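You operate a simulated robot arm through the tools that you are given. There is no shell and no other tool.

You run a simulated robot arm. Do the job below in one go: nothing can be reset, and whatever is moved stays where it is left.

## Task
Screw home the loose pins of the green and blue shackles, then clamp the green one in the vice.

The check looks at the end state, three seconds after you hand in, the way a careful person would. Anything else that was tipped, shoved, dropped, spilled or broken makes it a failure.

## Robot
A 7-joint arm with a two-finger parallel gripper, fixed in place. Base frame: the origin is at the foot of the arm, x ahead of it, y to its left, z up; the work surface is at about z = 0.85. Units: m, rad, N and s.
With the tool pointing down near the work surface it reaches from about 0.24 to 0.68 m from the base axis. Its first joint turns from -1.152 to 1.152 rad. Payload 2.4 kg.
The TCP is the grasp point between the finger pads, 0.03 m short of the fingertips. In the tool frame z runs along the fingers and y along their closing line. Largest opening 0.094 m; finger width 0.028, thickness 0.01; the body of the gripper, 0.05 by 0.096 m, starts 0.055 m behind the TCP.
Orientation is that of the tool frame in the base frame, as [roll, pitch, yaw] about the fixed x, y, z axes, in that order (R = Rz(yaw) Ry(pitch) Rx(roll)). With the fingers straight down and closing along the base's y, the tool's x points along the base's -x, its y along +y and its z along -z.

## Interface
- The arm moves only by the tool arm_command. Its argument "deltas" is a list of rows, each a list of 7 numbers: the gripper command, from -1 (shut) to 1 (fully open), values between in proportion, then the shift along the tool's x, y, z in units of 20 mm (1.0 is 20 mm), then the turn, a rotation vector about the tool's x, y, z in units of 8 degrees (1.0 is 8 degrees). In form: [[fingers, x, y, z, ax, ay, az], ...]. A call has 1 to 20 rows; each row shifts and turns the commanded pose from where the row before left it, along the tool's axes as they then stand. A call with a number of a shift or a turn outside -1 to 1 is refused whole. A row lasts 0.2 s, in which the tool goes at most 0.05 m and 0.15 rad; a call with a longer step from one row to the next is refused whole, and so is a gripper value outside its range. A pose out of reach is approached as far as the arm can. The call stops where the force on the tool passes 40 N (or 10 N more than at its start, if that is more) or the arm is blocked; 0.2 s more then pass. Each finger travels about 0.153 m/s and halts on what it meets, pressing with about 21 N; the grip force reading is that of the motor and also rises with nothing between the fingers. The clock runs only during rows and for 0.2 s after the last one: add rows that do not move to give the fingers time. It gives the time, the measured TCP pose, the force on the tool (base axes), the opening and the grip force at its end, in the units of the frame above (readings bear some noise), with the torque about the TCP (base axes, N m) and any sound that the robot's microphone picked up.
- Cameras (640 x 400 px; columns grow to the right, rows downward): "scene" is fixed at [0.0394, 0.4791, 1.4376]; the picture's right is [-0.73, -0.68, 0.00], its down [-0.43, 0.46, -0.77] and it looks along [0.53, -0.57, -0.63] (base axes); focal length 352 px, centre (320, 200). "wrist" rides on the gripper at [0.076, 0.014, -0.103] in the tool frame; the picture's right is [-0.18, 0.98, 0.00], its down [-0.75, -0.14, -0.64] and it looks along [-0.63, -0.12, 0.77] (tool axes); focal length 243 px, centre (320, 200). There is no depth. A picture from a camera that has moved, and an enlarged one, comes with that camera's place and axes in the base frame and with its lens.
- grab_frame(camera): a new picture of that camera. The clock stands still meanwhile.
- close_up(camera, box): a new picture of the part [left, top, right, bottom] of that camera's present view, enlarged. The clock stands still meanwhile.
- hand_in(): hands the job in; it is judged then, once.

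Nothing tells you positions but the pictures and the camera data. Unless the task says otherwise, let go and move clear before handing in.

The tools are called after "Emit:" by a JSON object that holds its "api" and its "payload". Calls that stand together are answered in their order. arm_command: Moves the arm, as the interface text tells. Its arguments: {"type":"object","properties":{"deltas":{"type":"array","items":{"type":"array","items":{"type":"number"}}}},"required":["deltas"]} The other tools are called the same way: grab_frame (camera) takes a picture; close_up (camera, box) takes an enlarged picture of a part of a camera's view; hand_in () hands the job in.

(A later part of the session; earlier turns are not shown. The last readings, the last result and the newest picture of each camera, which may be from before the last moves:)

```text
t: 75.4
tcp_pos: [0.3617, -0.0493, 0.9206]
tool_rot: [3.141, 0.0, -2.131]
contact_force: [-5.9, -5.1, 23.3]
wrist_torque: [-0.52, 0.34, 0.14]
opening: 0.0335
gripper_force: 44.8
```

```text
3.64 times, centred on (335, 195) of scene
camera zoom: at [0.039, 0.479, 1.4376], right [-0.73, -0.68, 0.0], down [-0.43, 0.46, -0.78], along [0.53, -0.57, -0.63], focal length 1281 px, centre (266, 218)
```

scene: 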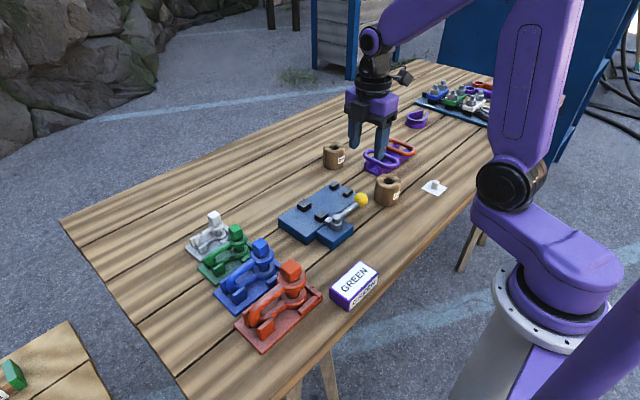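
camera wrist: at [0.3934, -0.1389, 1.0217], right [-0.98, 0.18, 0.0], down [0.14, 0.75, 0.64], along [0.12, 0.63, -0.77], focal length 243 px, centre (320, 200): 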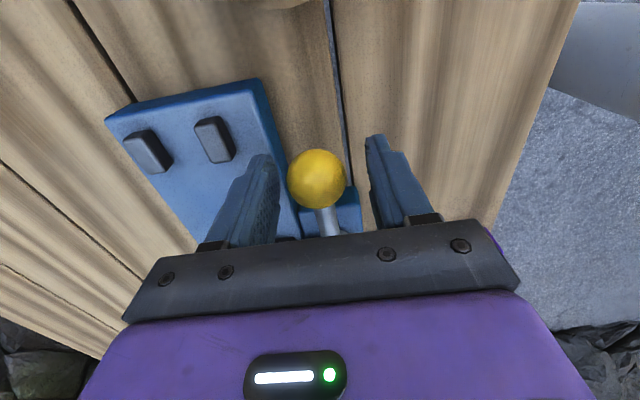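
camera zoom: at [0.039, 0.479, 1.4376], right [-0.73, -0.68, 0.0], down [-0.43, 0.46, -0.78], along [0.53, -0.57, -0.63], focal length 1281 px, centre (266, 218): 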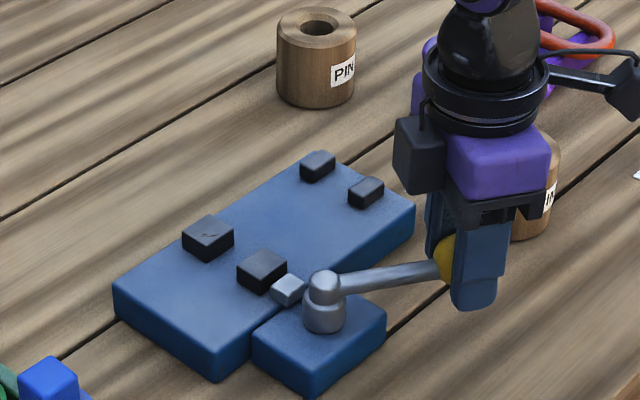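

The moving jaw advanced toward the fixed jaw, so this is the closing direction. To learn whether it can close on a 13.5 mm bar, I'll keep swinging with the vice empty.

Emit:
{"api": "arm_command", "payload": {"deltas": [[-1, -0.01, 0.314, 0, 0, 0, 0.5], [-1, -0.01, 0.314, 0, 0, 0, 0.5], [-1, -0.01, 0.314, 0, 0, 0, 0.5], [-1, -0.01, 0.314, 0, 0, 0, 0.5], [-1, -0.01, 0.314, 0, 0, 0, 0.5], [-1, 0, 0, 0, 0, 0, 0]]}}

Emit:
{"api": "close_up", "payload": {"camera": "scene", "box": [270, 140, 400, 250]}}

```text
t: 76.8
tcp_pos: [0.3389, -0.0272, 0.9196]
tool_rot: [3.14, -0.002, -2.48]
contact_force: [1.5, -4.2, 0.7]
wrist_torque: [-0.11, 0.07, -0.47]
opening: 0.0336
gripper_force: 44.9
```

```text
3.64 times, centred on (335, 195) of scene
camera zoom: at [0.0394, 0.479, 1.4376], right [-0.73, -0.68, 0.0], down [-0.43, 0.46, -0.77], along [0.53, -0.57, -0.63], focal length 1281 px, centre (266, 218)
```

zoom: 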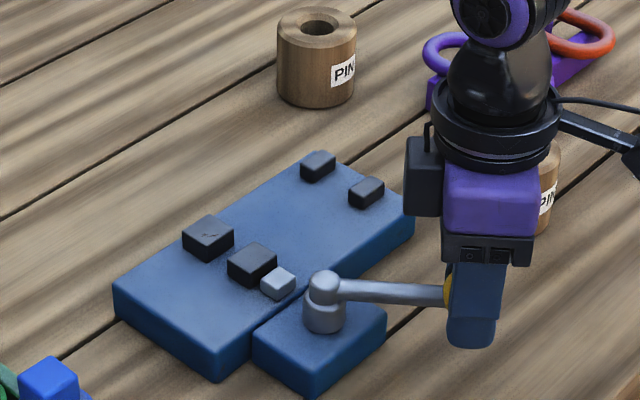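

The gap closes roughly linearly (about 0.3 mm per degree) and is already near 18 mm at 52°, so a 13.5 mm leg can be clamped at about 70°. Now I'll swing the lever back fully open.

Emit:
{"api": "arm_command", "payload": {"deltas": [[-1, -0.012, -0.313, 0, 0, 0, -0.5], [-1, -0.012, -0.313, 0, 0, 0, -0.5], [-1, -0.012, -0.313, 0, 0, 0, -0.5], [-1, -0.012, -0.313, 0, 0, 0, -0.5], [-1, -0.012, -0.313, 0, 0, 0, -0.5], [-1, -0.012, -0.313, 0, 0, 0, -0.5], [-1, -0.012, -0.313, 0, 0, 0, -0.5], [-1, 0, 0, 0, 0, 0, 0]]}}

Emit:
{"api": "arm_command", "payload": {"deltas": [[-1, -0.012, -0.313, 0, 0, 0, -0.5], [-1, -0.012, -0.313, 0, 0, 0, -0.5], [-1, -0.012, -0.313, 0, 0, 0, -0.5], [-1, -0.012, -0.313, 0, 0, 0, -0.5], [-1, -0.012, -0.313, 0, 0, 0, -0.5], [-1, 0, 0, 0, 0, 0, 0]]}}

Emit:
{"api": "close_up", "payload": {"camera": "scene", "box": [270, 140, 400, 250]}}

```text
t: 78.6
tcp_pos: [0.3733, -0.0556, 0.9196]
tool_rot: [3.138, -0.002, -1.99]
contact_force: [-1.4, 8.5, -19.9]
wrist_torque: [-0.15, -0.01, 0.33]
opening: 0.0332
gripper_force: 45.0
```

```text
t: 80.0
tcp_pos: [0.4054, -0.0636, 0.9196]
tool_rot: [-3.139, 0.001, -1.64]
contact_force: [0.1, 5.4, 12.5]
wrist_torque: [0.37, 0.05, 0.05]
opening: 0.0333
gripper_force: 45.1
```

```text
3.64 times, centred on (335, 195) of scene
camera zoom: at [0.0392, 0.4792, 1.4375], right [-0.73, -0.68, 0.0], down [-0.43, 0.46, -0.78], along [0.53, -0.57, -0.63], focal length 1281 px, centre (266, 218)
```

zoom: 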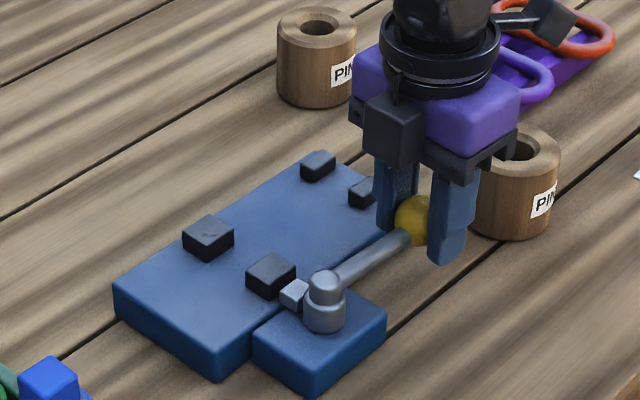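

The vice is open again. Releasing the ball, rising, and moving to a viewpoint over green to plan gripping its upper bow leg.

Emit:
{"api": "arm_command", "payload": {"deltas": [[0.17, 0, 0, 0, 0, 0, 0], [0.17, 0, 0, -0.5, 0, 0, 0], [0.17, 0, 0, -1, 0, 0, 0], [0.17, 0, 0, -1, 0, 0, 0], [0.17, 0, 0, -1, 0, 0, 0], [0.17, 0, 0, -1, 0, 0, 0], [0.17, 0, 0, -1, 0, 0, 0], [0.17, 0, 0, -1, 0, 0, 0], [0.17, 0, 0, -1, 0, 0, 0], [0.17, 0, 0, 0, 0, 0, -0.5], [0.17, 0, 0, 0, 0, 0, 0]]}}

Emit:
{"api": "close_up", "payload": {"camera": "wrist", "box": [170, 0, 400, 230]}}

Emit:
{"api": "close_up", "payload": {"camera": "scene", "box": [270, 160, 380, 250]}}

```text
t: 82.4
tcp_pos: [0.4036, -0.0642, 1.0698]
tool_rot: [3.14, 0.002, -1.572]
contact_force: [-0.3, 0.3, -0.3]
wrist_torque: [0.03, 0.0, 0.01]
opening: 0.0551
gripper_force: 0.0
```

```text
1.74 times, centred on (285, 115) of wrist
camera zoom: at [0.3893, -0.1393, 1.1715], right [-0.98, 0.18, 0.0], down [0.14, 0.75, 0.64], along [0.12, 0.63, -0.77], focal length 422 px, centre (381, 348)
```

zoom: 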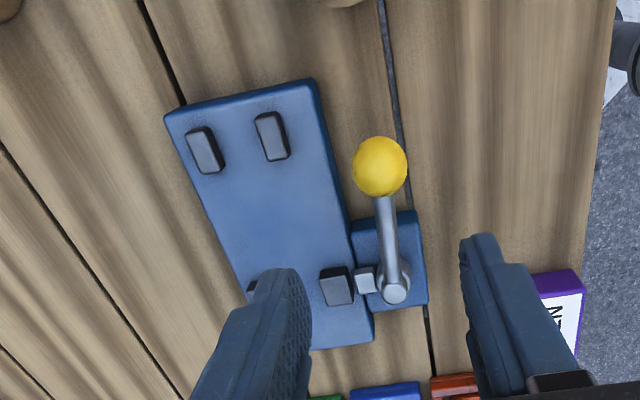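

```text
4.44 times, centred on (325, 205) of scene
camera zoom: at [0.0394, 0.4791, 1.4376], right [-0.73, -0.68, 0.0], down [-0.43, 0.46, -0.77], along [0.53, -0.57, -0.63], focal length 1566 px, centre (298, 178)
```

zoom: 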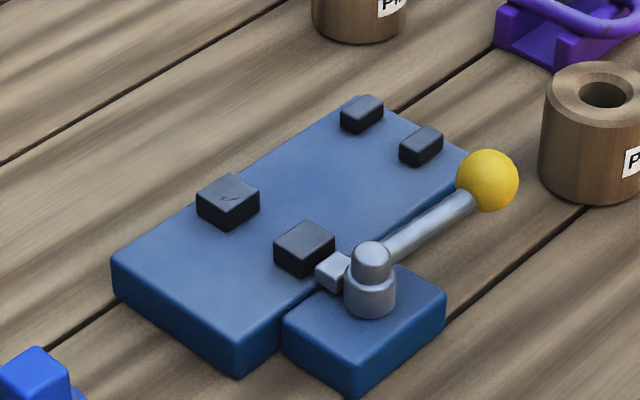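

Vice confirmed fully open. Moving over to the green shackle at safe height.

Emit:
{"api": "arm_command", "payload": {"deltas": [[0.17, -0.94, -0.38, 0, 0, 0, 0], [0.17, -0.94, -0.38, 0, 0, 0, 0], [0.17, -0.94, -0.38, 0, 0, 0, 0], [0.17, -0.94, -0.38, 0, 0, 0, 0], [0.17, -0.94, -0.38, 0, 0, 0, 0], [0.17, -0.94, -0.38, 0, 0, 0, 0], [0.17, -0.94, -0.38, 0, 0, 0, 0], [0.17, -0.94, -0.38, 0, 0, 0, 0], [0.17, -0.94, -0.38, 0, 0, 0, 0], [0.17, -0.94, -0.38, 0, 0, 0, 0], [0.1, -0.94, -0.38, 0, 0, 0, 0], [0, -0.94, -0.38, 0, 0, 0, 0], [0, -0.94, -0.38, 0, 0, 0, 0], [0, -0.94, -0.38, 0, 0, 0, 0], [0, -0.94, -0.38, 0, 0, 0, 0], [0, -0.94, -0.38, 0, 0, 0, 0], [0, 0, 0, 0, 0, 0, 0], [0, 0, 0, 0, 0, 0, 0]]}}

Emit:
{"api": "grab_frame", "payload": {"camera": "wrist"}}

Emit:
{"api": "close_up", "payload": {"camera": "wrist", "box": [270, 50, 370, 150]}}

Emit:
{"api": "close_up", "payload": {"camera": "scene", "box": [195, 215, 255, 285]}}

```text
t: 86.2
tcp_pos: [0.5252, 0.2379, 1.0704]
tool_rot: [3.14, 0.001, -1.57]
contact_force: [-1.3, -0.7, -0.3]
wrist_torque: [0.0, 0.01, -0.03]
opening: 0.0472
gripper_force: 0.1
```

```text
taken
camera wrist: at [0.5112, 0.1622, 1.1718], right [-0.98, 0.18, 0.0], down [0.14, 0.75, 0.64], along [0.12, 0.63, -0.77], focal length 243 px, centre (320, 200)
```

wrist: 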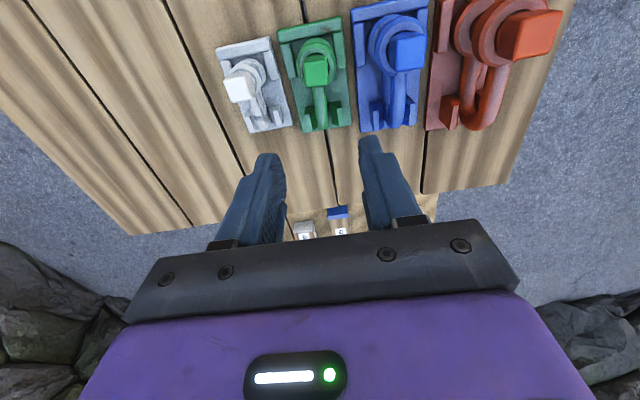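

```text
4.00 times, centred on (320, 100) of wrist
camera zoom: at [0.5112, 0.1622, 1.1718], right [-0.98, 0.18, 0.0], down [0.14, 0.75, 0.64], along [0.12, 0.63, -0.77], focal length 970 px, centre (320, 600)
```

zoom: 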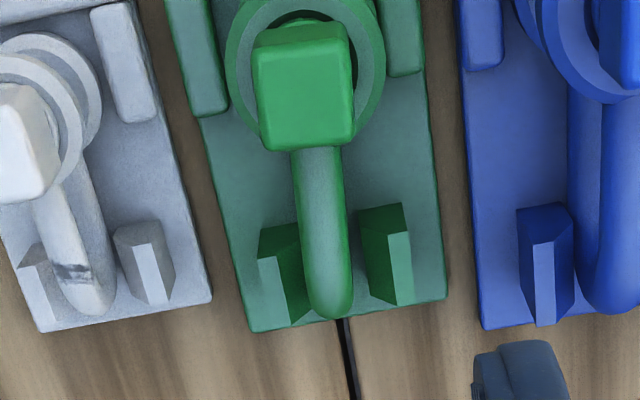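

```text
5.71 times, centred on (225, 250) of scene
camera zoom: at [0.0394, 0.4791, 1.4376], right [-0.73, -0.68, 0.0], down [-0.43, 0.46, -0.77], along [0.53, -0.57, -0.63], focal length 2014 px, centre (863, -86)
```

zoom: 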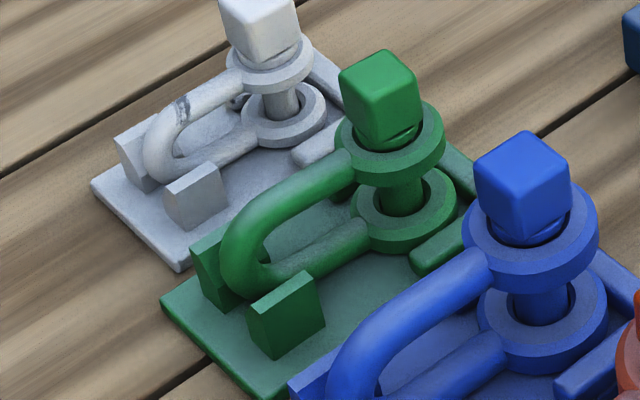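

Green's bow runs from the pin (0.525, 0.215) toward (0.530, 0.283), about 4° clockwise of +y. I'll turn the tool 4° to match, centre over the straight part of the upper leg at (0.526, 0.2505), and descend in stages.

Emit:
{"api": "arm_command", "payload": {"deltas": [[0, 0, 0, 0, 0, 0, 0.5], [0, -0.63, 0, 0, 0, 0, 0], [0, 0, 0, 0.9, 0, 0, 0], [0, 0, 0, 0.9, 0, 0, 0], [0, 0, 0, 0.9, 0, 0, 0], [0, 0, 0, 0.9, 0, 0, 0], [0, 0, 0, 0.9, 0, 0, 0], [0, 0, 0, 0.9, 0, 0, 0], [0, 0, 0, 0.9, 0, 0, 0], [0, 0, 0, 0.6, 0, 0, 0], [0, 0, 0, 0, 0, 0, 0]]}}

Emit:
{"api": "grab_frame", "payload": {"camera": "wrist"}}

Emit:
{"api": "close_up", "payload": {"camera": "wrist", "box": [230, 90, 410, 240]}}

Emit:
{"api": "close_up", "payload": {"camera": "scene", "box": [190, 205, 260, 285]}}

```text
t: 88.6
tcp_pos: [0.527, 0.2515, 0.9307]
tool_rot: [3.139, 0.0, -1.642]
contact_force: [0.7, -0.1, 0.2]
wrist_torque: [0.02, -0.01, 0.0]
opening: 0.0473
gripper_force: 0.0
```

```text
taken
camera wrist: at [0.5068, 0.176, 1.0327], right [-0.97, 0.25, 0.0], down [0.19, 0.74, 0.64], along [0.16, 0.62, -0.77], focal length 243 px, centre (320, 200)
```

wrist: 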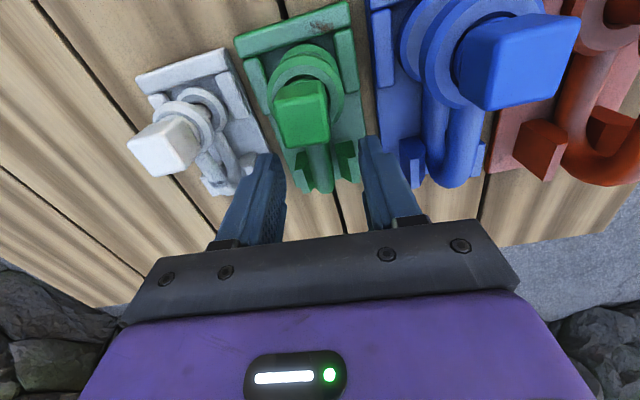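

```text
2.67 times, centred on (320, 165) of wrist
camera zoom: at [0.5068, 0.176, 1.0327], right [-0.97, 0.25, 0.0], down [0.19, 0.74, 0.64], along [0.16, 0.62, -0.77], focal length 647 px, centre (320, 293)
```

zoom: 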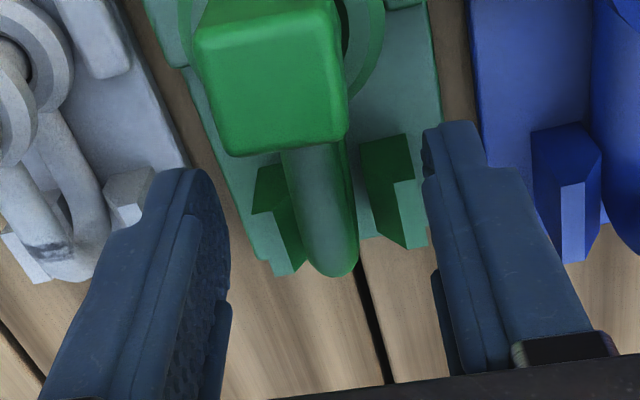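

```text
5.00 times, centred on (225, 245) of scene
camera zoom: at [0.0394, 0.4791, 1.4376], right [-0.73, -0.68, 0.0], down [-0.43, 0.46, -0.77], along [0.53, -0.57, -0.63], focal length 1762 px, centre (795, -25)
```

zoom: 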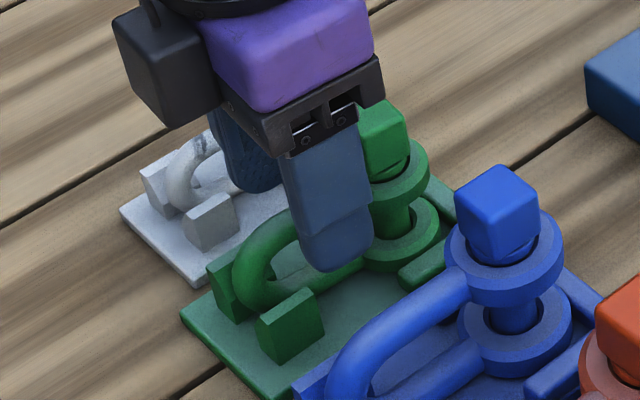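

Fingers straddle the upper leg. Lowering the last 9 mm (fingertips to about 0.891, just above the cradle walls) and closing gently.

Emit:
{"api": "arm_command", "payload": {"deltas": [[0, 0, 0, 0.24, 0, 0, 0], [0, 0, 0, 0.235, 0, 0, 0], [0, 0, 0, 0, 0, 0, 0]]}}

Emit:
{"api": "arm_command", "payload": {"deltas": [[-0.4, 0, 0, 0, 0, 0, 0], [-0.6, 0, 0, 0, 0, 0, 0], [-0.8, 0, 0, 0, 0, 0, 0], [-1, 0, 0, 0, 0, 0, 0], [-1, 0, 0, 0, 0, 0, 0]]}}

Emit:
{"api": "close_up", "payload": {"camera": "wrist", "box": [230, 60, 410, 240]}}

Emit:
{"api": "close_up", "payload": {"camera": "scene", "box": [190, 205, 260, 285]}}

```text
t: 89.4
tcp_pos: [0.5267, 0.2505, 0.9216]
tool_rot: [-3.141, -0.001, -1.641]
contact_force: [1.2, 0.1, 0.2]
wrist_torque: [-0.04, -0.02, 0.02]
opening: 0.047
gripper_force: 0.0
```

```text
t: 90.6
tcp_pos: [0.5266, 0.2501, 0.921]
tool_rot: [3.139, 0.0, -1.641]
contact_force: [5.8, 1.2, -0.1]
wrist_torque: [0.07, -0.25, 0.15]
opening: 0.0119
gripper_force: 21.1
```

```text
2.22 times, centred on (320, 150) of wrist
camera zoom: at [0.5069, 0.1759, 1.0237], right [-0.97, 0.25, 0.0], down [0.19, 0.74, 0.64], along [0.16, 0.62, -0.77], focal length 539 px, centre (320, 311)
```

zoom: 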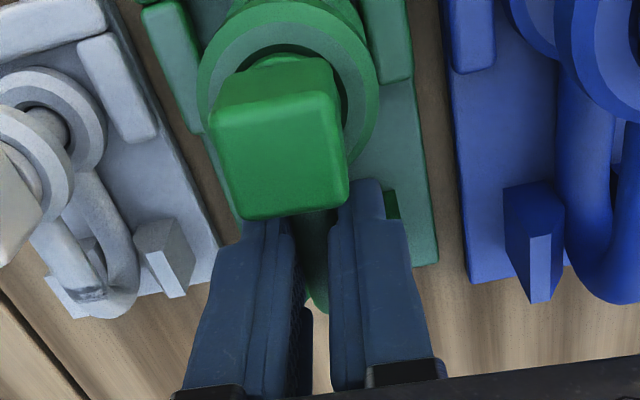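

```text
5.00 times, centred on (225, 245) of scene
camera zoom: at [0.0395, 0.4791, 1.4376], right [-0.73, -0.68, 0.0], down [-0.43, 0.46, -0.77], along [0.53, -0.57, -0.63], focal length 1762 px, centre (795, -25)
```

zoom: 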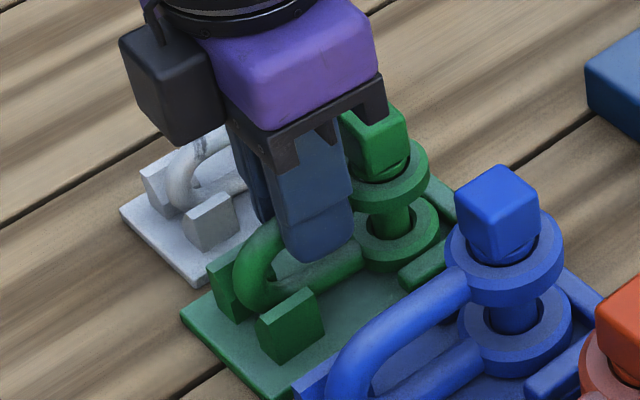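

Gripped on the leg (11.9 mm bar). I'll lift slowly 20 mm and check it comes up level and free of the cradle.

Emit:
{"api": "arm_command", "payload": {"deltas": [[-1, 0, 0, -0.25, 0, 0, 0], [-1, 0, 0, -0.25, 0, 0, 0], [-1, 0, 0, -0.25, 0, 0, 0], [-1, 0, 0, -0.25, 0, 0, 0], [-1, 0, 0, 0, 0, 0, 0]]}}

Emit:
{"api": "close_up", "payload": {"camera": "scene", "box": [190, 195, 270, 285]}}

Emit:
{"api": "close_up", "payload": {"camera": "wrist", "box": [230, 60, 410, 240]}}

```text
t: 91.8
tcp_pos: [0.5255, 0.2501, 0.9431]
tool_rot: [3.14, 0.002, -1.641]
contact_force: [-0.1, -0.2, -2.9]
wrist_torque: [0.07, -0.01, -0.01]
opening: 0.0121
gripper_force: 20.5
```

```text
4.44 times, centred on (230, 240) of scene
camera zoom: at [0.0394, 0.4791, 1.4376], right [-0.73, -0.68, 0.0], down [-0.43, 0.46, -0.77], along [0.53, -0.57, -0.63], focal length 1566 px, centre (720, 22)
```

zoom: 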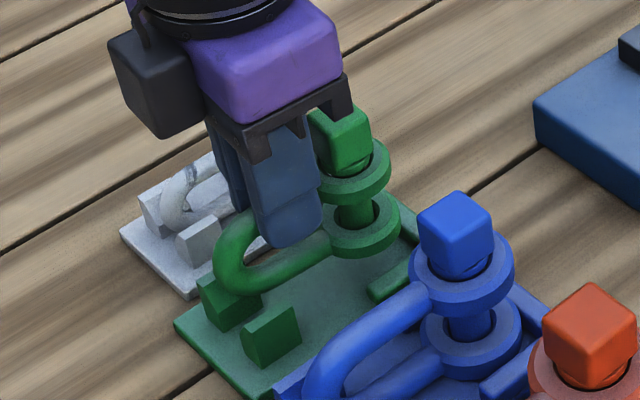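

```text
2.22 times, centred on (320, 150) of wrist
camera zoom: at [0.5063, 0.1757, 1.0439], right [-0.97, 0.25, 0.0], down [0.19, 0.74, 0.64], along [0.16, 0.62, -0.77], focal length 539 px, centre (320, 311)
```

zoom: 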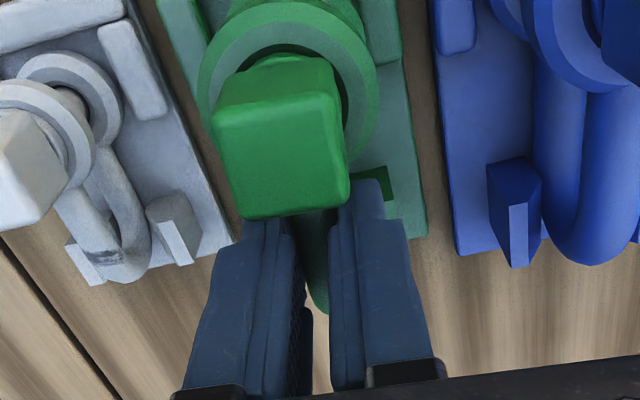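

Lifted cleanly and level; the shackle weighs about 0.3 kg. Raising to travel height, squaring it up, and carrying it across to above the vice jaws.

Emit:
{"api": "arm_command", "payload": {"deltas": [[-1, 0, 0, -0.7, 0, 0, 0], [-1, 0, 0, -0.8, 0, 0, 0], [-1, 0, 0, -0.8, 0, 0, 0], [-1, 0, 0, -0.8, 0, 0, 0], [-1, 0, 0, -0.8, 0, 0, 0], [-1, 0, 0, 0, 0, 0, -0.25], [-1, 0, 0, 0, 0, 0, -0.25], [-1, 0, 0, 0, 0, 0, 0]]}}

Emit:
{"api": "arm_command", "payload": {"deltas": [[-1, 0.5, 0.1, 0, 0, 0, 0], [-1, 0.8, 0.15, 0, 0, 0, 0], [-1, 0.8, 0.15, 0, 0, 0, 0], [-1, 0.8, 0.15, 0, 0, 0, 0], [-1, 0.8, 0.15, 0, 0, 0, 0], [-1, 0.8, 0.15, 0, 0, 0, 0], [-1, 0.8, 0.15, 0, 0, 0, 0], [-1, 0.8, 0.15, 0, 0, 0, 0], [-1, 0.8, 0.15, 0, 0, 0, 0], [-1, 0.8, 0.15, 0, 0, 0, 0], [-1, 0.8, 0.15, 0, 0, 0, 0], [-1, 0.8, 0.15, 0, 0, 0, 0], [-1, 0.8, 0.1, 0, 0, 0, 0], [-1, 0.8, 0.1, 0, 0, 0, 0], [-1, 0.4, 0.05, 0, 0, 0, 0], [-1, 0, 0, 0, 0, 0, 0], [-1, 0, 0, 0, 0, 0, 0]]}}

Emit:
{"api": "grab_frame", "payload": {"camera": "wrist"}}

Emit:
{"api": "grab_frame", "payload": {"camera": "scene"}}

```text
t: 93.6
tcp_pos: [0.5261, 0.2499, 1.0189]
tool_rot: [3.141, 0.001, -1.571]
contact_force: [-0.5, -0.2, -2.5]
wrist_torque: [0.04, -0.02, -0.03]
opening: 0.0121
gripper_force: 21.0
```

```text
t: 97.2
tcp_pos: [0.4856, 0.0236, 1.0204]
tool_rot: [3.139, 0.0, -1.57]
contact_force: [-1.2, -0.1, -3.8]
wrist_torque: [0.07, -0.01, -0.02]
opening: 0.0119
gripper_force: 21.1
```

```text
taken
camera wrist: at [0.4718, -0.0519, 1.1221], right [-0.98, 0.18, 0.0], down [0.14, 0.75, 0.64], along [0.12, 0.63, -0.77], focal length 243 px, centre (320, 200)
```

wrist: 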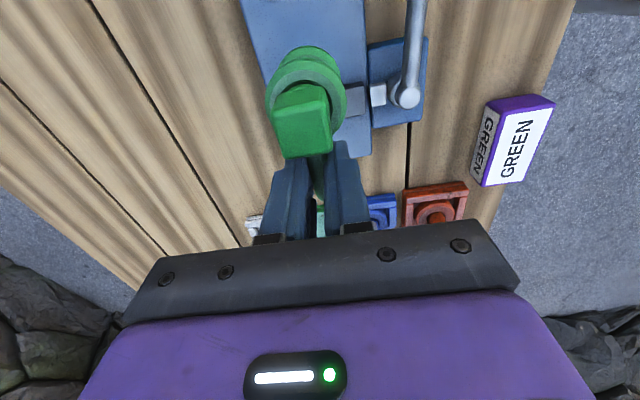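

```text
taken
```

scene: 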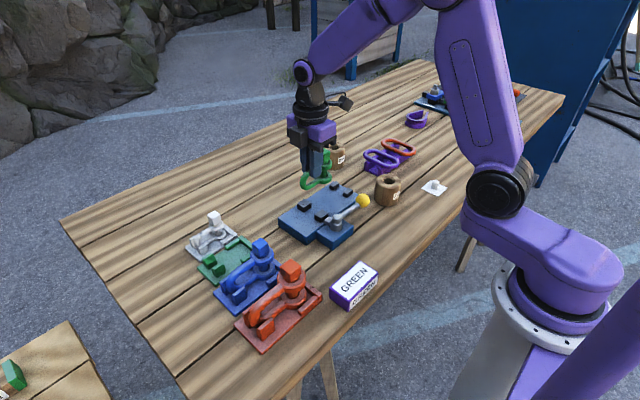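

The shackle hangs above the vice. Zooming to check its alignment with the jaws before lowering.

Emit:
{"api": "close_up", "payload": {"camera": "scene", "box": [270, 130, 390, 250]}}

Emit:
{"api": "close_up", "payload": {"camera": "wrist", "box": [230, 0, 450, 200]}}

Emit:
{"api": "close_up", "payload": {"camera": "scene", "box": [190, 220, 270, 290]}}

```text
3.33 times, centred on (330, 190) of scene
camera zoom: at [0.0394, 0.4791, 1.4376], right [-0.73, -0.68, 0.0], down [-0.43, 0.46, -0.77], along [0.53, -0.57, -0.63], focal length 1175 px, centre (287, 233)
```

zoom: 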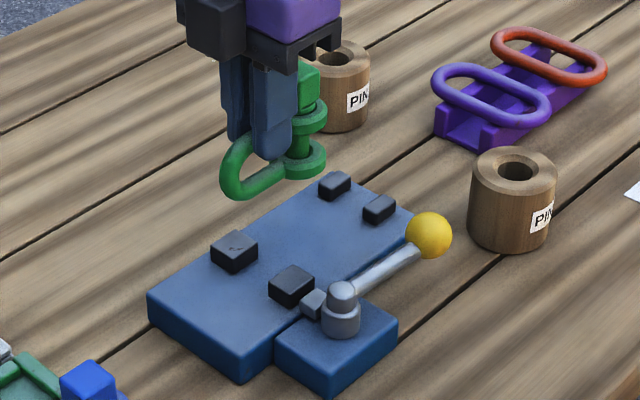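

```text
2.00 times, centred on (340, 100) of wrist
camera zoom: at [0.4718, -0.0519, 1.1221], right [-0.98, 0.18, 0.0], down [0.14, 0.75, 0.64], along [0.12, 0.63, -0.77], focal length 485 px, centre (280, 400)
```

zoom: 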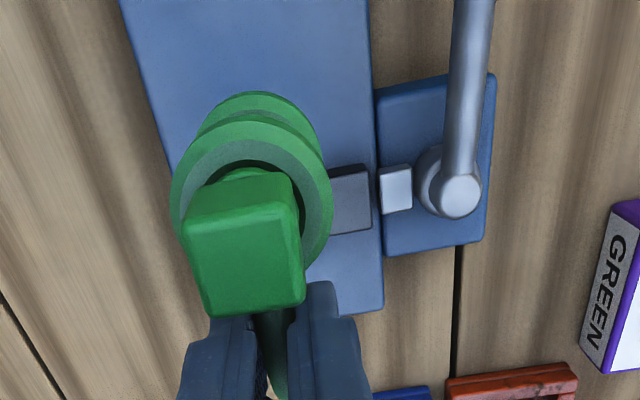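

```text
5.71 times, centred on (230, 255) of scene
camera zoom: at [0.0394, 0.4791, 1.4376], right [-0.73, -0.68, 0.0], down [-0.43, 0.46, -0.77], along [0.53, -0.57, -0.63], focal length 2014 px, centre (834, -114)
```

zoom: 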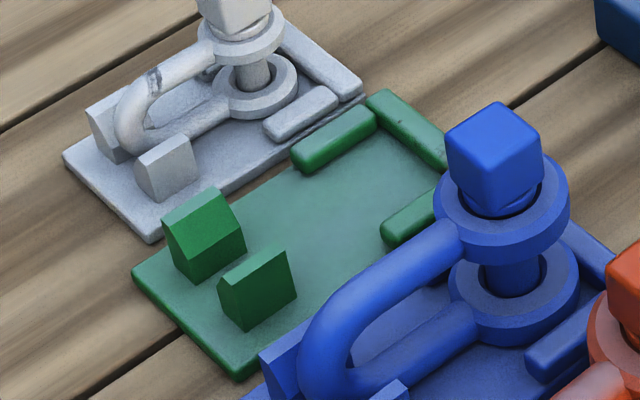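

The empty cradle confirms the shackle has a flat underside. I'll shift 1.5 mm in -y for clearance between eye and jaws, and lower to just above the jaw tops for a check.

Emit:
{"api": "arm_command", "payload": {"deltas": [[-1, 0.075, 0, 0.5, 0, 0, 0], [-1, 0, 0, 0.7, 0, 0, 0], [-1, 0, 0, 0.7, 0, 0, 0], [-1, 0, 0, 0.6, 0, 0, 0], [-1, 0, 0, 0, 0, 0, 0]]}}

Emit:
{"api": "close_up", "payload": {"camera": "scene", "box": [270, 150, 370, 250]}}

Emit:
{"api": "close_up", "payload": {"camera": "wrist", "box": [220, 20, 440, 220]}}

```text
t: 98.4
tcp_pos: [0.4871, 0.0232, 0.97]
tool_rot: [-3.141, 0.0, -1.571]
contact_force: [0.5, -0.2, -2.7]
wrist_torque: [0.05, -0.02, -0.01]
opening: 0.0122
gripper_force: 20.5
```

```text
4.00 times, centred on (320, 200) of scene
camera zoom: at [0.0394, 0.4791, 1.4376], right [-0.73, -0.68, 0.0], down [-0.43, 0.46, -0.77], along [0.53, -0.57, -0.63], focal length 1410 px, centre (320, 200)
```

zoom: 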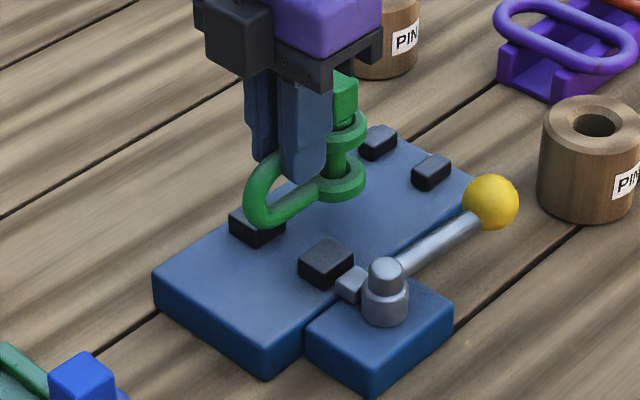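

```text
2.00 times, centred on (330, 120) of wrist
camera zoom: at [0.4729, -0.0532, 1.0715], right [-0.98, 0.18, 0.0], down [0.14, 0.75, 0.64], along [0.12, 0.63, -0.77], focal length 485 px, centre (300, 360)
```

zoom: 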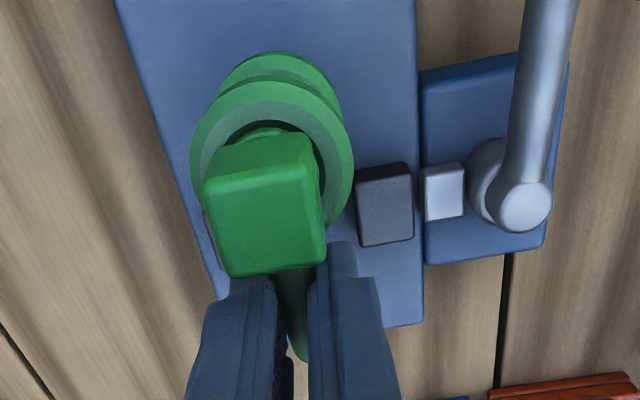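

Alignment is good: leg between the jaws, eyes clear of them in -y. Lowering between the jaws in small steps until the plate takes the weight.

Emit:
{"api": "arm_command", "payload": {"deltas": [[-1, 0, 0, 0.4, 0, 0, 0], [-1, 0, 0, 0.4, 0, 0, 0], [-1, 0, 0, 0.2, 0, 0, 0], [-1, 0, 0, 0, 0, 0, 0]]}}

Emit:
{"api": "arm_command", "payload": {"deltas": [[-1, 0, 0, 0.1, 0, 0, 0], [-1, 0, 0, 0.1, 0, 0, 0], [-1, 0, 0, 0, 0, 0, 0]]}}

Emit:
{"api": "close_up", "payload": {"camera": "scene", "box": [270, 150, 370, 250]}}

Emit:
{"api": "close_up", "payload": {"camera": "wrist", "box": [220, 20, 440, 220]}}

```text
t: 99.4
tcp_pos: [0.4866, 0.0221, 0.9501]
tool_rot: [3.14, -0.001, -1.57]
contact_force: [-0.6, -0.1, -3.4]
wrist_torque: [0.05, 0.02, 0.01]
opening: 0.0118
gripper_force: 20.6
```

```text
t: 100.2
tcp_pos: [0.4876, 0.0227, 0.9467]
tool_rot: [3.14, -0.001, -1.572]
contact_force: [0.4, 0.4, -3.7]
wrist_torque: [0.11, 0.0, 0.0]
opening: 0.012
gripper_force: 20.5
```

```text
4.00 times, centred on (320, 200) of scene
camera zoom: at [0.0394, 0.4791, 1.4376], right [-0.73, -0.68, 0.0], down [-0.43, 0.46, -0.77], along [0.53, -0.57, -0.63], focal length 1410 px, centre (320, 200)
```

zoom: 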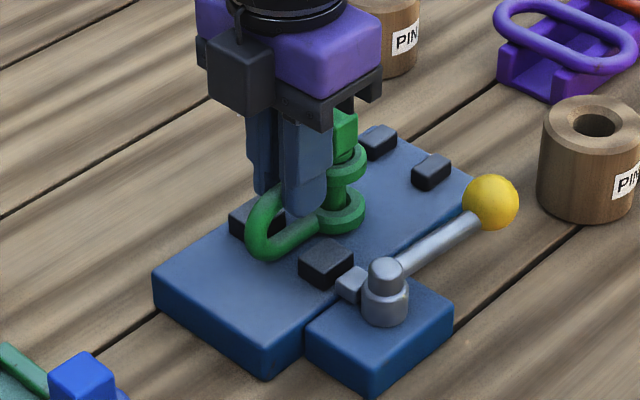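

```text
2.00 times, centred on (330, 120) of wrist
camera zoom: at [0.4721, -0.0526, 1.0478], right [-0.98, 0.18, 0.0], down [0.14, 0.75, 0.64], along [0.12, 0.63, -0.77], focal length 485 px, centre (300, 360)
```

zoom: 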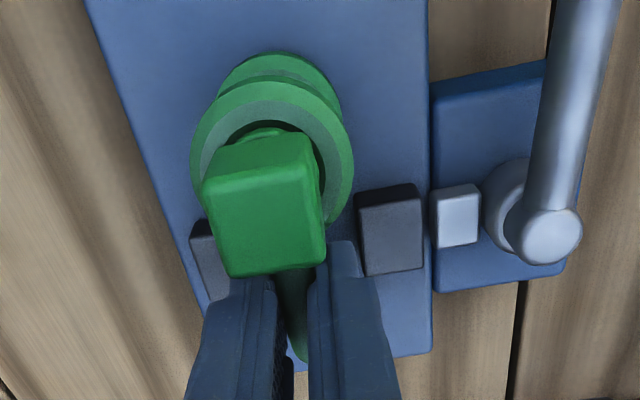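

Still hanging free between the jaws. Continuing down in 1 mm steps to find the plate.

Emit:
{"api": "arm_command", "payload": {"deltas": [[-1, 0, 0, 0.06, 0, 0, 0], [-1, 0, 0, 0.06, 0, 0, 0], [-1, 0, 0, 0, 0, 0, 0]]}}

Emit:
{"api": "arm_command", "payload": {"deltas": [[-1, 0, 0, 0.06, 0, 0, 0], [-1, 0, 0, 0.06, 0, 0, 0], [-1, 0, 0, 0, 0, 0, 0]]}}

```text
t: 101.0
tcp_pos: [0.4868, 0.0235, 0.9435]
tool_rot: [3.141, 0.0, -1.572]
contact_force: [-2.4, 1.4, 7.3]
wrist_torque: [-0.34, 0.12, -0.15]
opening: 0.0121
gripper_force: 21.3
```

```text
t: 101.8
tcp_pos: [0.4879, 0.0227, 0.9414]
tool_rot: [3.138, 0.0, -1.569]
contact_force: [-4.7, 1.3, 14.8]
wrist_torque: [-0.02, 0.15, 0.0]
opening: 0.0121
gripper_force: 20.9
```

The plate carries it now. Relaxing the downward push, then opening the fingers slightly.

Emit:
{"api": "arm_command", "payload": {"deltas": [[-1, 0, 0, -0.11, 0, 0, 0], [-1, 0, 0, 0, 0, 0, 0]]}}

Emit:
{"api": "arm_command", "payload": {"deltas": [[-0.65, 0, 0, 0, 0, 0, 0], [-0.5, 0, 0, 0, 0, 0, 0], [-0.3, 0, 0, 0, 0, 0, 0], [-0.2, 0, 0, 0, 0, 0, 0]]}}

Emit:
{"api": "close_up", "payload": {"camera": "scene", "box": [270, 150, 370, 250]}}

Emit:
{"api": "close_up", "payload": {"camera": "wrist", "box": [220, 20, 440, 220]}}

```text
t: 102.4
tcp_pos: [0.4874, 0.0228, 0.9422]
tool_rot: [3.139, -0.001, -1.57]
contact_force: [-0.5, 0.2, -3.1]
wrist_torque: [0.08, -0.03, 0.02]
opening: 0.0119
gripper_force: 21.4
```

```text
t: 103.4
tcp_pos: [0.4872, 0.0221, 0.9438]
tool_rot: [3.139, -0.001, -1.571]
contact_force: [0.3, -0.4, 1.3]
wrist_torque: [0.0, -0.02, 0.0]
opening: 0.0375
gripper_force: 0.0
```

```text
4.00 times, centred on (320, 200) of scene
camera zoom: at [0.0394, 0.4791, 1.4376], right [-0.73, -0.68, 0.0], down [-0.43, 0.46, -0.77], along [0.53, -0.57, -0.63], focal length 1410 px, centre (320, 200)
```

zoom: 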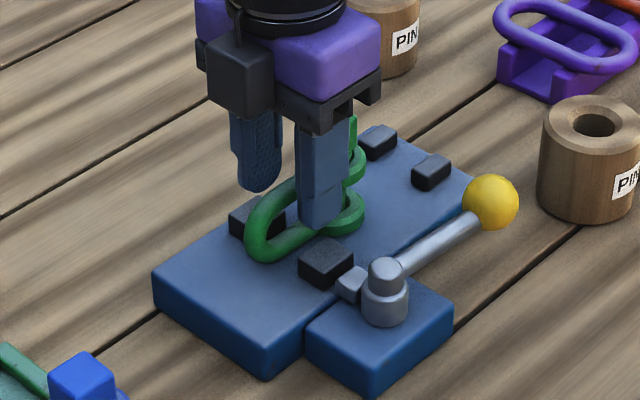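

```text
2.00 times, centred on (330, 120) of wrist
camera zoom: at [0.4728, -0.0529, 1.0457], right [-0.98, 0.18, 0.0], down [0.14, 0.75, 0.64], along [0.12, 0.63, -0.77], focal length 485 px, centre (300, 360)
```

zoom: 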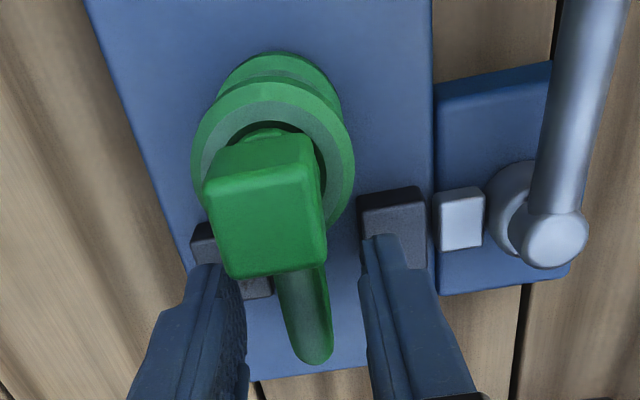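

The shackle stands upright on its own between the jaws. Rising clear, then checking it.

Emit:
{"api": "arm_command", "payload": {"deltas": [[-0.2, 0, 0, -0.3, 0, 0, 0], [-0.2, 0, 0, -0.6, 0, 0, 0], [0, 0, 0, -1, 0, 0, 0], [0.17, 0, 0, -1, 0, 0, 0], [0.17, 0, 0, -1, 0, 0, 0], [0.17, 0, 0, -1, 0, 0, 0], [0.17, 0, 0, -1, 0, 0, 0], [0.17, 0, 0, 0, 0, 0, 0]]}}

Emit:
{"api": "close_up", "payload": {"camera": "scene", "box": [280, 150, 370, 240]}}

Emit:
{"api": "close_up", "payload": {"camera": "wrist", "box": [200, 0, 460, 200]}}

```text
t: 105.2
tcp_pos: [0.486, 0.0215, 1.062]
tool_rot: [3.139, 0.0, -1.571]
contact_force: [0.6, 0.4, 0.6]
wrist_torque: [0.0, -0.01, -0.01]
opening: 0.0551
gripper_force: 0.0
```

```text
4.44 times, centred on (325, 195) of scene
camera zoom: at [0.0394, 0.4791, 1.4376], right [-0.73, -0.68, 0.0], down [-0.43, 0.46, -0.77], along [0.53, -0.57, -0.63], focal length 1566 px, centre (298, 222)
```

zoom: 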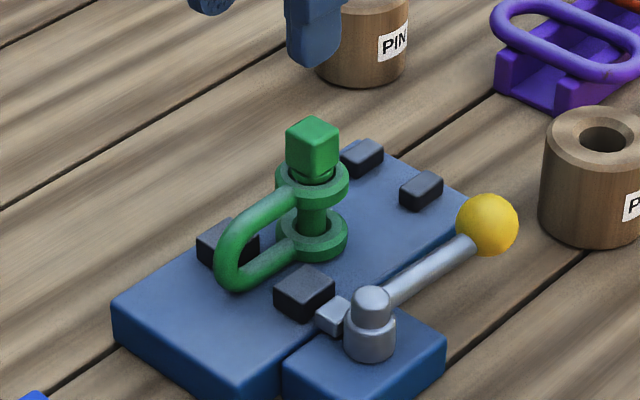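

```text
2.00 times, centred on (330, 100) of wrist
camera zoom: at [0.472, -0.0538, 1.1645], right [-0.98, 0.18, 0.0], down [0.14, 0.75, 0.64], along [0.12, 0.63, -0.77], focal length 485 px, centre (300, 400)
```

zoom: 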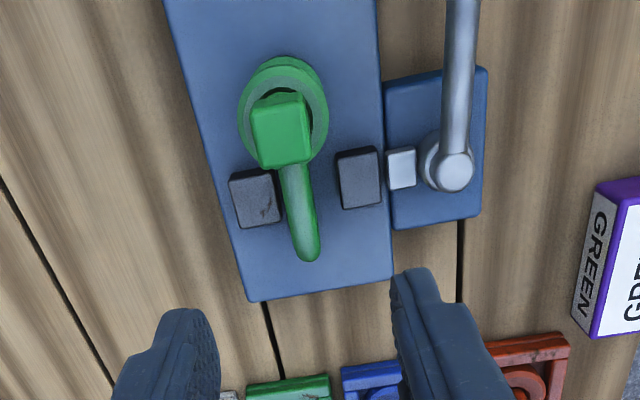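

Shackle sits with its lower leg between the jaws. Now back to the lever ball at about (0.405, -0.0635).

Emit:
{"api": "arm_command", "payload": {"deltas": [[0.17, 0.85, 0.81, 0, 0, 0, 0], [0.17, 0.85, 0.81, 0, 0, 0, 0], [0.17, 0.85, 0.81, 0, 0, 0, 0], [0.17, 0.85, 0.81, 0, 0, 0, 0], [0.17, 0.85, 0.81, 0, 0, 0, 0], [0.17, 0, 0, 0, 0, 0, 0]]}}

Emit:
{"api": "close_up", "payload": {"camera": "wrist", "box": [200, 0, 440, 220]}}

```text
t: 106.6
tcp_pos: [0.405, -0.0618, 1.061]
tool_rot: [3.141, -0.001, -1.572]
contact_force: [0.1, -0.3, 0.2]
wrist_torque: [0.0, -0.01, 0.02]
opening: 0.0548
gripper_force: 0.1
```

```text
1.82 times, centred on (320, 110) of wrist
camera zoom: at [0.3911, -0.1372, 1.1632], right [-0.98, 0.18, 0.0], down [0.14, 0.75, 0.64], along [0.12, 0.63, -0.77], focal length 441 px, centre (320, 364)
```

zoom: 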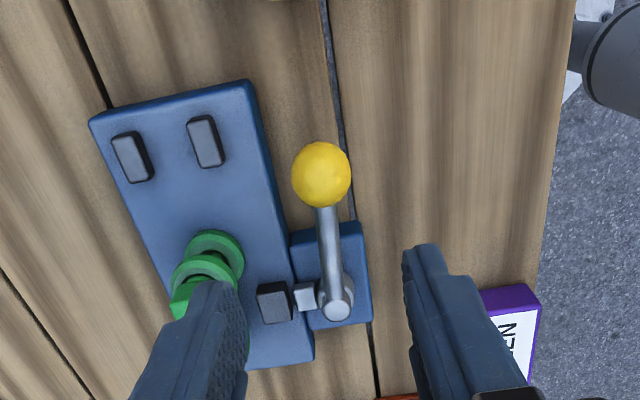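

Ball at (0.404, -0.063). Descending around it and gripping.

Emit:
{"api": "arm_command", "payload": {"deltas": [[0.17, 0.085, 0.03, 0.9, 0, 0, 0], [0.17, 0, 0, 0.9, 0, 0, 0], [0.17, 0, 0, 0.9, 0, 0, 0], [0.17, 0, 0, 0.9, 0, 0, 0], [0.17, 0, 0, 0.9, 0, 0, 0], [0.17, 0, 0, 0.9, 0, 0, 0], [0.17, 0, 0, 0.9, 0, 0, 0], [0.17, 0, 0, 0.6, 0, 0, 0], [0.17, 0, 0, 0.2, 0, 0, 0], [0.17, 0, 0, 0, 0, 0, 0], [-0.1, 0, 0, 0, 0, 0, 0], [-0.3, 0, 0, 0, 0, 0, 0], [-0.6, 0, 0, 0, 0, 0, 0], [-1, 0, 0, 0, 0, 0, 0]]}}

Emit:
{"api": "close_up", "payload": {"camera": "scene", "box": [270, 140, 400, 250]}}

```text
t: 109.6
tcp_pos: [0.4059, -0.0638, 0.9206]
tool_rot: [3.14, 0.0, -1.571]
contact_force: [-0.2, -1.2, -2.9]
wrist_torque: [-0.06, -0.01, 0.06]
opening: 0.0336
gripper_force: 44.8
```

```text
3.64 times, centred on (335, 195) of scene
camera zoom: at [0.0394, 0.479, 1.4376], right [-0.73, -0.68, 0.0], down [-0.43, 0.46, -0.77], along [0.53, -0.57, -0.63], focal length 1281 px, centre (266, 218)
```

zoom: 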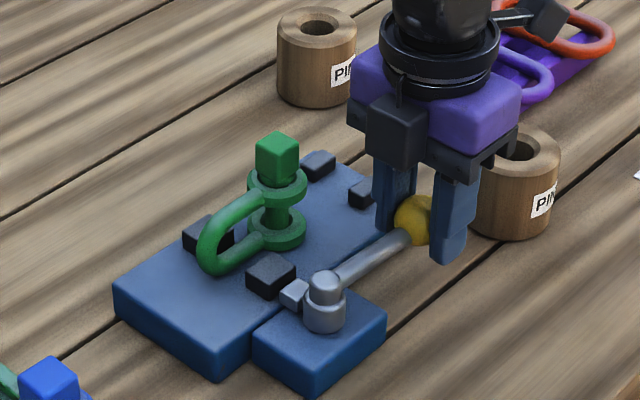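

Gripped. Swinging the lever clockwise to close: first 40°, in two parts.

Emit:
{"api": "arm_command", "payload": {"deltas": [[-1, -0.033, 0.312, 0, 0, 0, 0.5], [-1, -0.033, 0.312, 0, 0, 0, 0.5], [-1, -0.033, 0.312, 0, 0, 0, 0.5], [-1, -0.033, 0.312, 0, 0, 0, 0.5], [-1, -0.033, 0.312, 0, 0, 0, 0.5], [-1, 0, 0, 0, 0, 0, 0]]}}

Emit:
{"api": "arm_command", "payload": {"deltas": [[-1, -0.033, 0.312, 0, 0, 0, 0.5], [-1, -0.033, 0.312, 0, 0, 0, 0.5], [-1, -0.033, 0.312, 0, 0, 0, 0.5], [-1, -0.033, 0.312, 0, 0, 0, 0.5], [-1, -0.033, 0.312, 0, 0, 0, 0.5], [-1, 0, 0, 0, 0, 0, 0]]}}

Emit:
{"api": "close_up", "payload": {"camera": "scene", "box": [270, 140, 400, 250]}}

```text
t: 111.0
tcp_pos: [0.3756, -0.0573, 0.9189]
tool_rot: [3.136, -0.001, -1.922]
contact_force: [-4.0, -14.6, -21.2]
wrist_torque: [-0.37, 0.05, -0.13]
opening: 0.0333
gripper_force: 44.7
```

```text
t: 112.4
tcp_pos: [0.3479, -0.0377, 0.9194]
tool_rot: [3.139, -0.005, -2.27]
contact_force: [-14.8, -16.3, -7.4]
wrist_torque: [-0.04, 0.06, -0.06]
opening: 0.0333
gripper_force: 45.0
```

```text
3.64 times, centred on (335, 195) of scene
camera zoom: at [0.0391, 0.4787, 1.4377], right [-0.73, -0.68, 0.0], down [-0.43, 0.46, -0.77], along [0.53, -0.57, -0.63], focal length 1281 px, centre (266, 218)
```

zoom: 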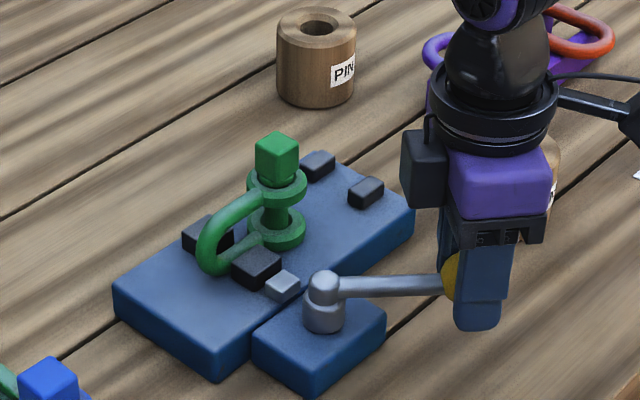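

The force is mostly radial (my arc is slightly too tight), so I'll ease outward 3 mm and continue with a corrected arc in smaller steps.

Emit:
{"api": "arm_command", "payload": {"deltas": [[-1, 0.15, 0, 0, 0, 0, 0], [-1, 0, 0, 0, 0, 0, 0]]}}

Emit:
{"api": "arm_command", "payload": {"deltas": [[-1, -0.022, 0.313, 0, 0, 0, 0.5], [-1, -0.022, 0.313, 0, 0, 0, 0.5], [-1, -0.022, 0.313, 0, 0, 0, 0.5], [-1, 0, 0, 0, 0, 0, 0]]}}

Emit:
{"api": "close_up", "payload": {"camera": "scene", "box": [270, 140, 400, 250]}}

```text
t: 113.0
tcp_pos: [0.3494, -0.0391, 0.9211]
tool_rot: [-3.14, 0.001, -2.266]
contact_force: [-0.5, 6.4, -20.3]
wrist_torque: [-0.2, 0.11, 0.32]
opening: 0.0333
gripper_force: 44.8
```

```text
t: 114.0
tcp_pos: [0.3379, -0.0263, 0.9197]
tool_rot: [-3.139, 0.006, -2.477]
contact_force: [17.5, 11.6, 3.8]
wrist_torque: [0.03, -0.04, -0.08]
opening: 0.0333
gripper_force: 45.1
```

```text
3.64 times, centred on (335, 195) of scene
camera zoom: at [0.0398, 0.4794, 1.4375], right [-0.73, -0.68, 0.0], down [-0.43, 0.46, -0.77], along [0.53, -0.57, -0.63], focal length 1281 px, centre (266, 218)
```

zoom: 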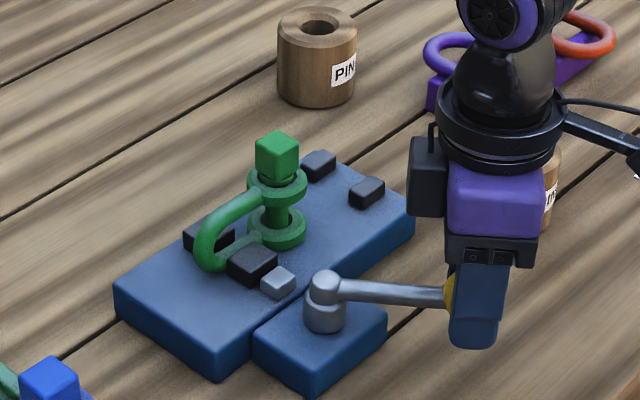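

Now slightly too far out; correcting inward 2.4 mm and continuing in small steps toward contact.

Emit:
{"api": "arm_command", "payload": {"deltas": [[-1, -0.12, 0, 0, 0, 0, 0], [-1, 0, 0, 0, 0, 0, 0]]}}

Emit:
{"api": "arm_command", "payload": {"deltas": [[-1, -0.03, 0.312, 0, 0, 0, 0.5], [-1, -0.03, 0.312, 0, 0, 0, 0.5], [-1, 0, 0, 0, 0, 0, 0]]}}

```text
t: 114.6
tcp_pos: [0.3372, -0.0257, 0.9191]
tool_rot: [-3.141, 0.0, -2.479]
contact_force: [8.2, 0.9, 25.0]
wrist_torque: [0.15, -0.34, -0.17]
opening: 0.0333
gripper_force: 44.9
```

```text
t: 115.4
tcp_pos: [0.3303, -0.0141, 0.9197]
tool_rot: [3.139, -0.005, -2.618]
contact_force: [7.8, 2.3, -26.6]
wrist_torque: [0.02, -0.04, -0.03]
opening: 0.0331
gripper_force: 45.2
```

Emit:
{"api": "close_up", "payload": {"camera": "scene", "box": [290, 165, 370, 245]}}

Emit:
{"api": "arm_command", "payload": {"deltas": [[-1, -0.03, 0.312, 0, 0, 0, 0.5], [-1, 0, 0, 0, 0, 0, 0]]}}

```text
5.00 times, centred on (330, 205) of scene
camera zoom: at [0.0399, 0.4792, 1.4375], right [-0.73, -0.68, 0.0], down [-0.43, 0.46, -0.77], along [0.53, -0.57, -0.63], focal length 1762 px, centre (270, 175)
```

zoom: 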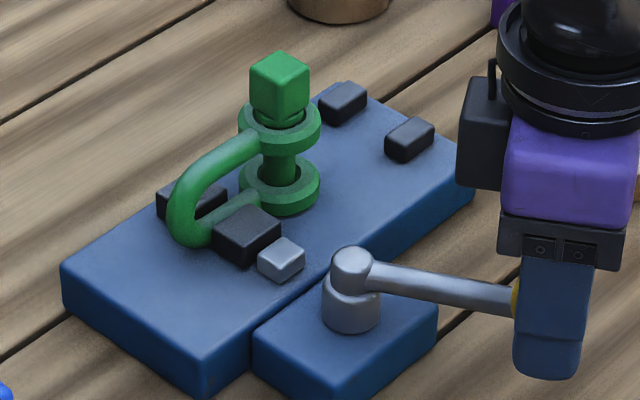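

```text
t: 116.0
tcp_pos: [0.3273, -0.0097, 0.9202]
tool_rot: [3.14, -0.006, -2.688]
contact_force: [2.2, 2.6, -10.5]
wrist_torque: [-0.5, 0.99, 0.14]
opening: 0.0332
gripper_force: 45.1
```

The jaw is about to pinch the leg. Continuing in 4° steps with force checks.

Emit:
{"api": "arm_command", "payload": {"deltas": [[-1, -0.02, 0.312, 0, 0, 0, 0.5], [-1, 0, 0, 0, 0, 0, 0]]}}

Emit:
{"api": "close_up", "payload": {"camera": "scene", "box": [290, 165, 370, 245]}}

```text
t: 116.6
tcp_pos: [0.3253, -0.0021, 0.9197]
tool_rot: [3.14, -0.002, -2.758]
contact_force: [-0.5, 0.0, -21.9]
wrist_torque: [-0.21, 0.37, 0.13]
opening: 0.0336
gripper_force: 45.2
```

```text
5.00 times, centred on (330, 205) of scene
camera zoom: at [0.0396, 0.4791, 1.4376], right [-0.73, -0.68, 0.0], down [-0.43, 0.46, -0.77], along [0.53, -0.57, -0.63], focal length 1762 px, centre (270, 175)
```

zoom: 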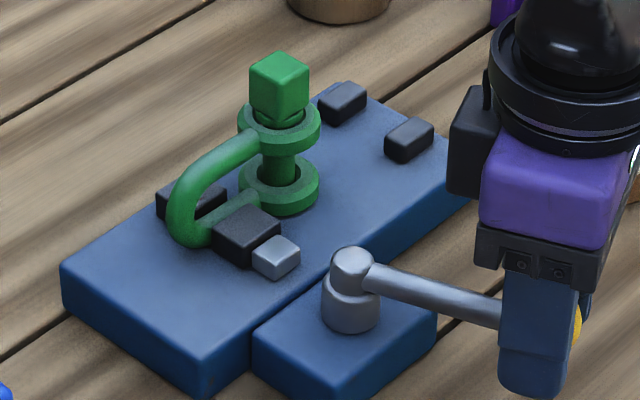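

Emit:
{"api": "arm_command", "payload": {"deltas": [[-1, -0.02, 0.312, 0, 0, 0, 0.5], [-1, 0, 0, 0, 0, 0, 0]]}}

Emit:
{"api": "close_up", "payload": {"camera": "scene", "box": [290, 165, 370, 245]}}

```text
t: 117.2
tcp_pos: [0.3226, 0.0032, 0.9198]
tool_rot: [3.141, -0.002, -2.831]
contact_force: [-7.6, -5.5, 27.5]
wrist_torque: [-0.09, 0.12, -0.06]
opening: 0.0335
gripper_force: 45.0
```

```text
5.00 times, centred on (330, 205) of scene
camera zoom: at [0.0389, 0.4789, 1.4377], right [-0.73, -0.68, 0.0], down [-0.43, 0.46, -0.78], along [0.53, -0.57, -0.63], focal length 1762 px, centre (270, 175)
```

zoom: 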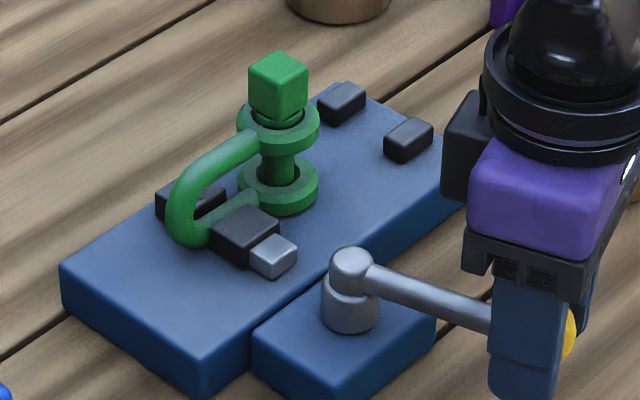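

The plunger keeps advancing into the jaw while the jaw itself has stopped on the leg (sprung clamp). I'll keep swinging toward the lever's end position.

Emit:
{"api": "arm_command", "payload": {"deltas": [[-1, 0.01, 0.312, 0, 0, 0, 0.5], [-1, 0, 0, 0, 0, 0, 0]]}}

Emit:
{"api": "arm_command", "payload": {"deltas": [[-1, -0.02, 0.312, 0, 0, 0, 0.5], [-1, 0, 0, 0, 0, 0, 0]]}}

Emit:
{"api": "close_up", "payload": {"camera": "scene", "box": [290, 165, 370, 245]}}

```text
t: 117.8
tcp_pos: [0.3227, 0.0088, 0.9189]
tool_rot: [3.141, 0.003, -2.898]
contact_force: [4.9, -4.4, 3.6]
wrist_torque: [-0.2, 0.5, -0.16]
opening: 0.0332
gripper_force: 45.1
```

```text
t: 118.4
tcp_pos: [0.3203, 0.0159, 0.919]
tool_rot: [3.141, 0.001, -2.968]
contact_force: [6.9, -5.3, -14.1]
wrist_torque: [0.18, -1.02, -0.16]
opening: 0.0336
gripper_force: 45.2
```

```text
5.00 times, centred on (330, 205) of scene
camera zoom: at [0.0397, 0.479, 1.4376], right [-0.73, -0.68, 0.0], down [-0.43, 0.46, -0.77], along [0.53, -0.57, -0.63], focal length 1762 px, centre (270, 175)
```

zoom: 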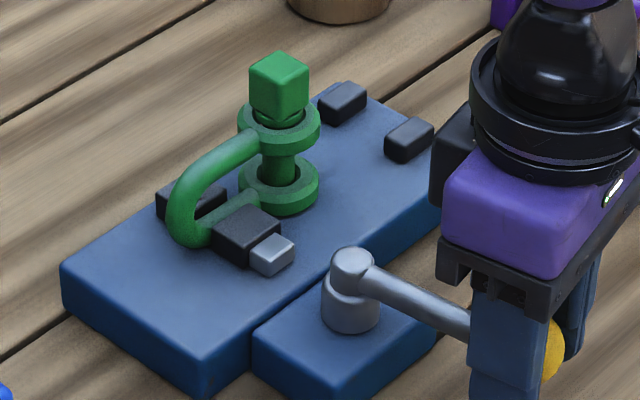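

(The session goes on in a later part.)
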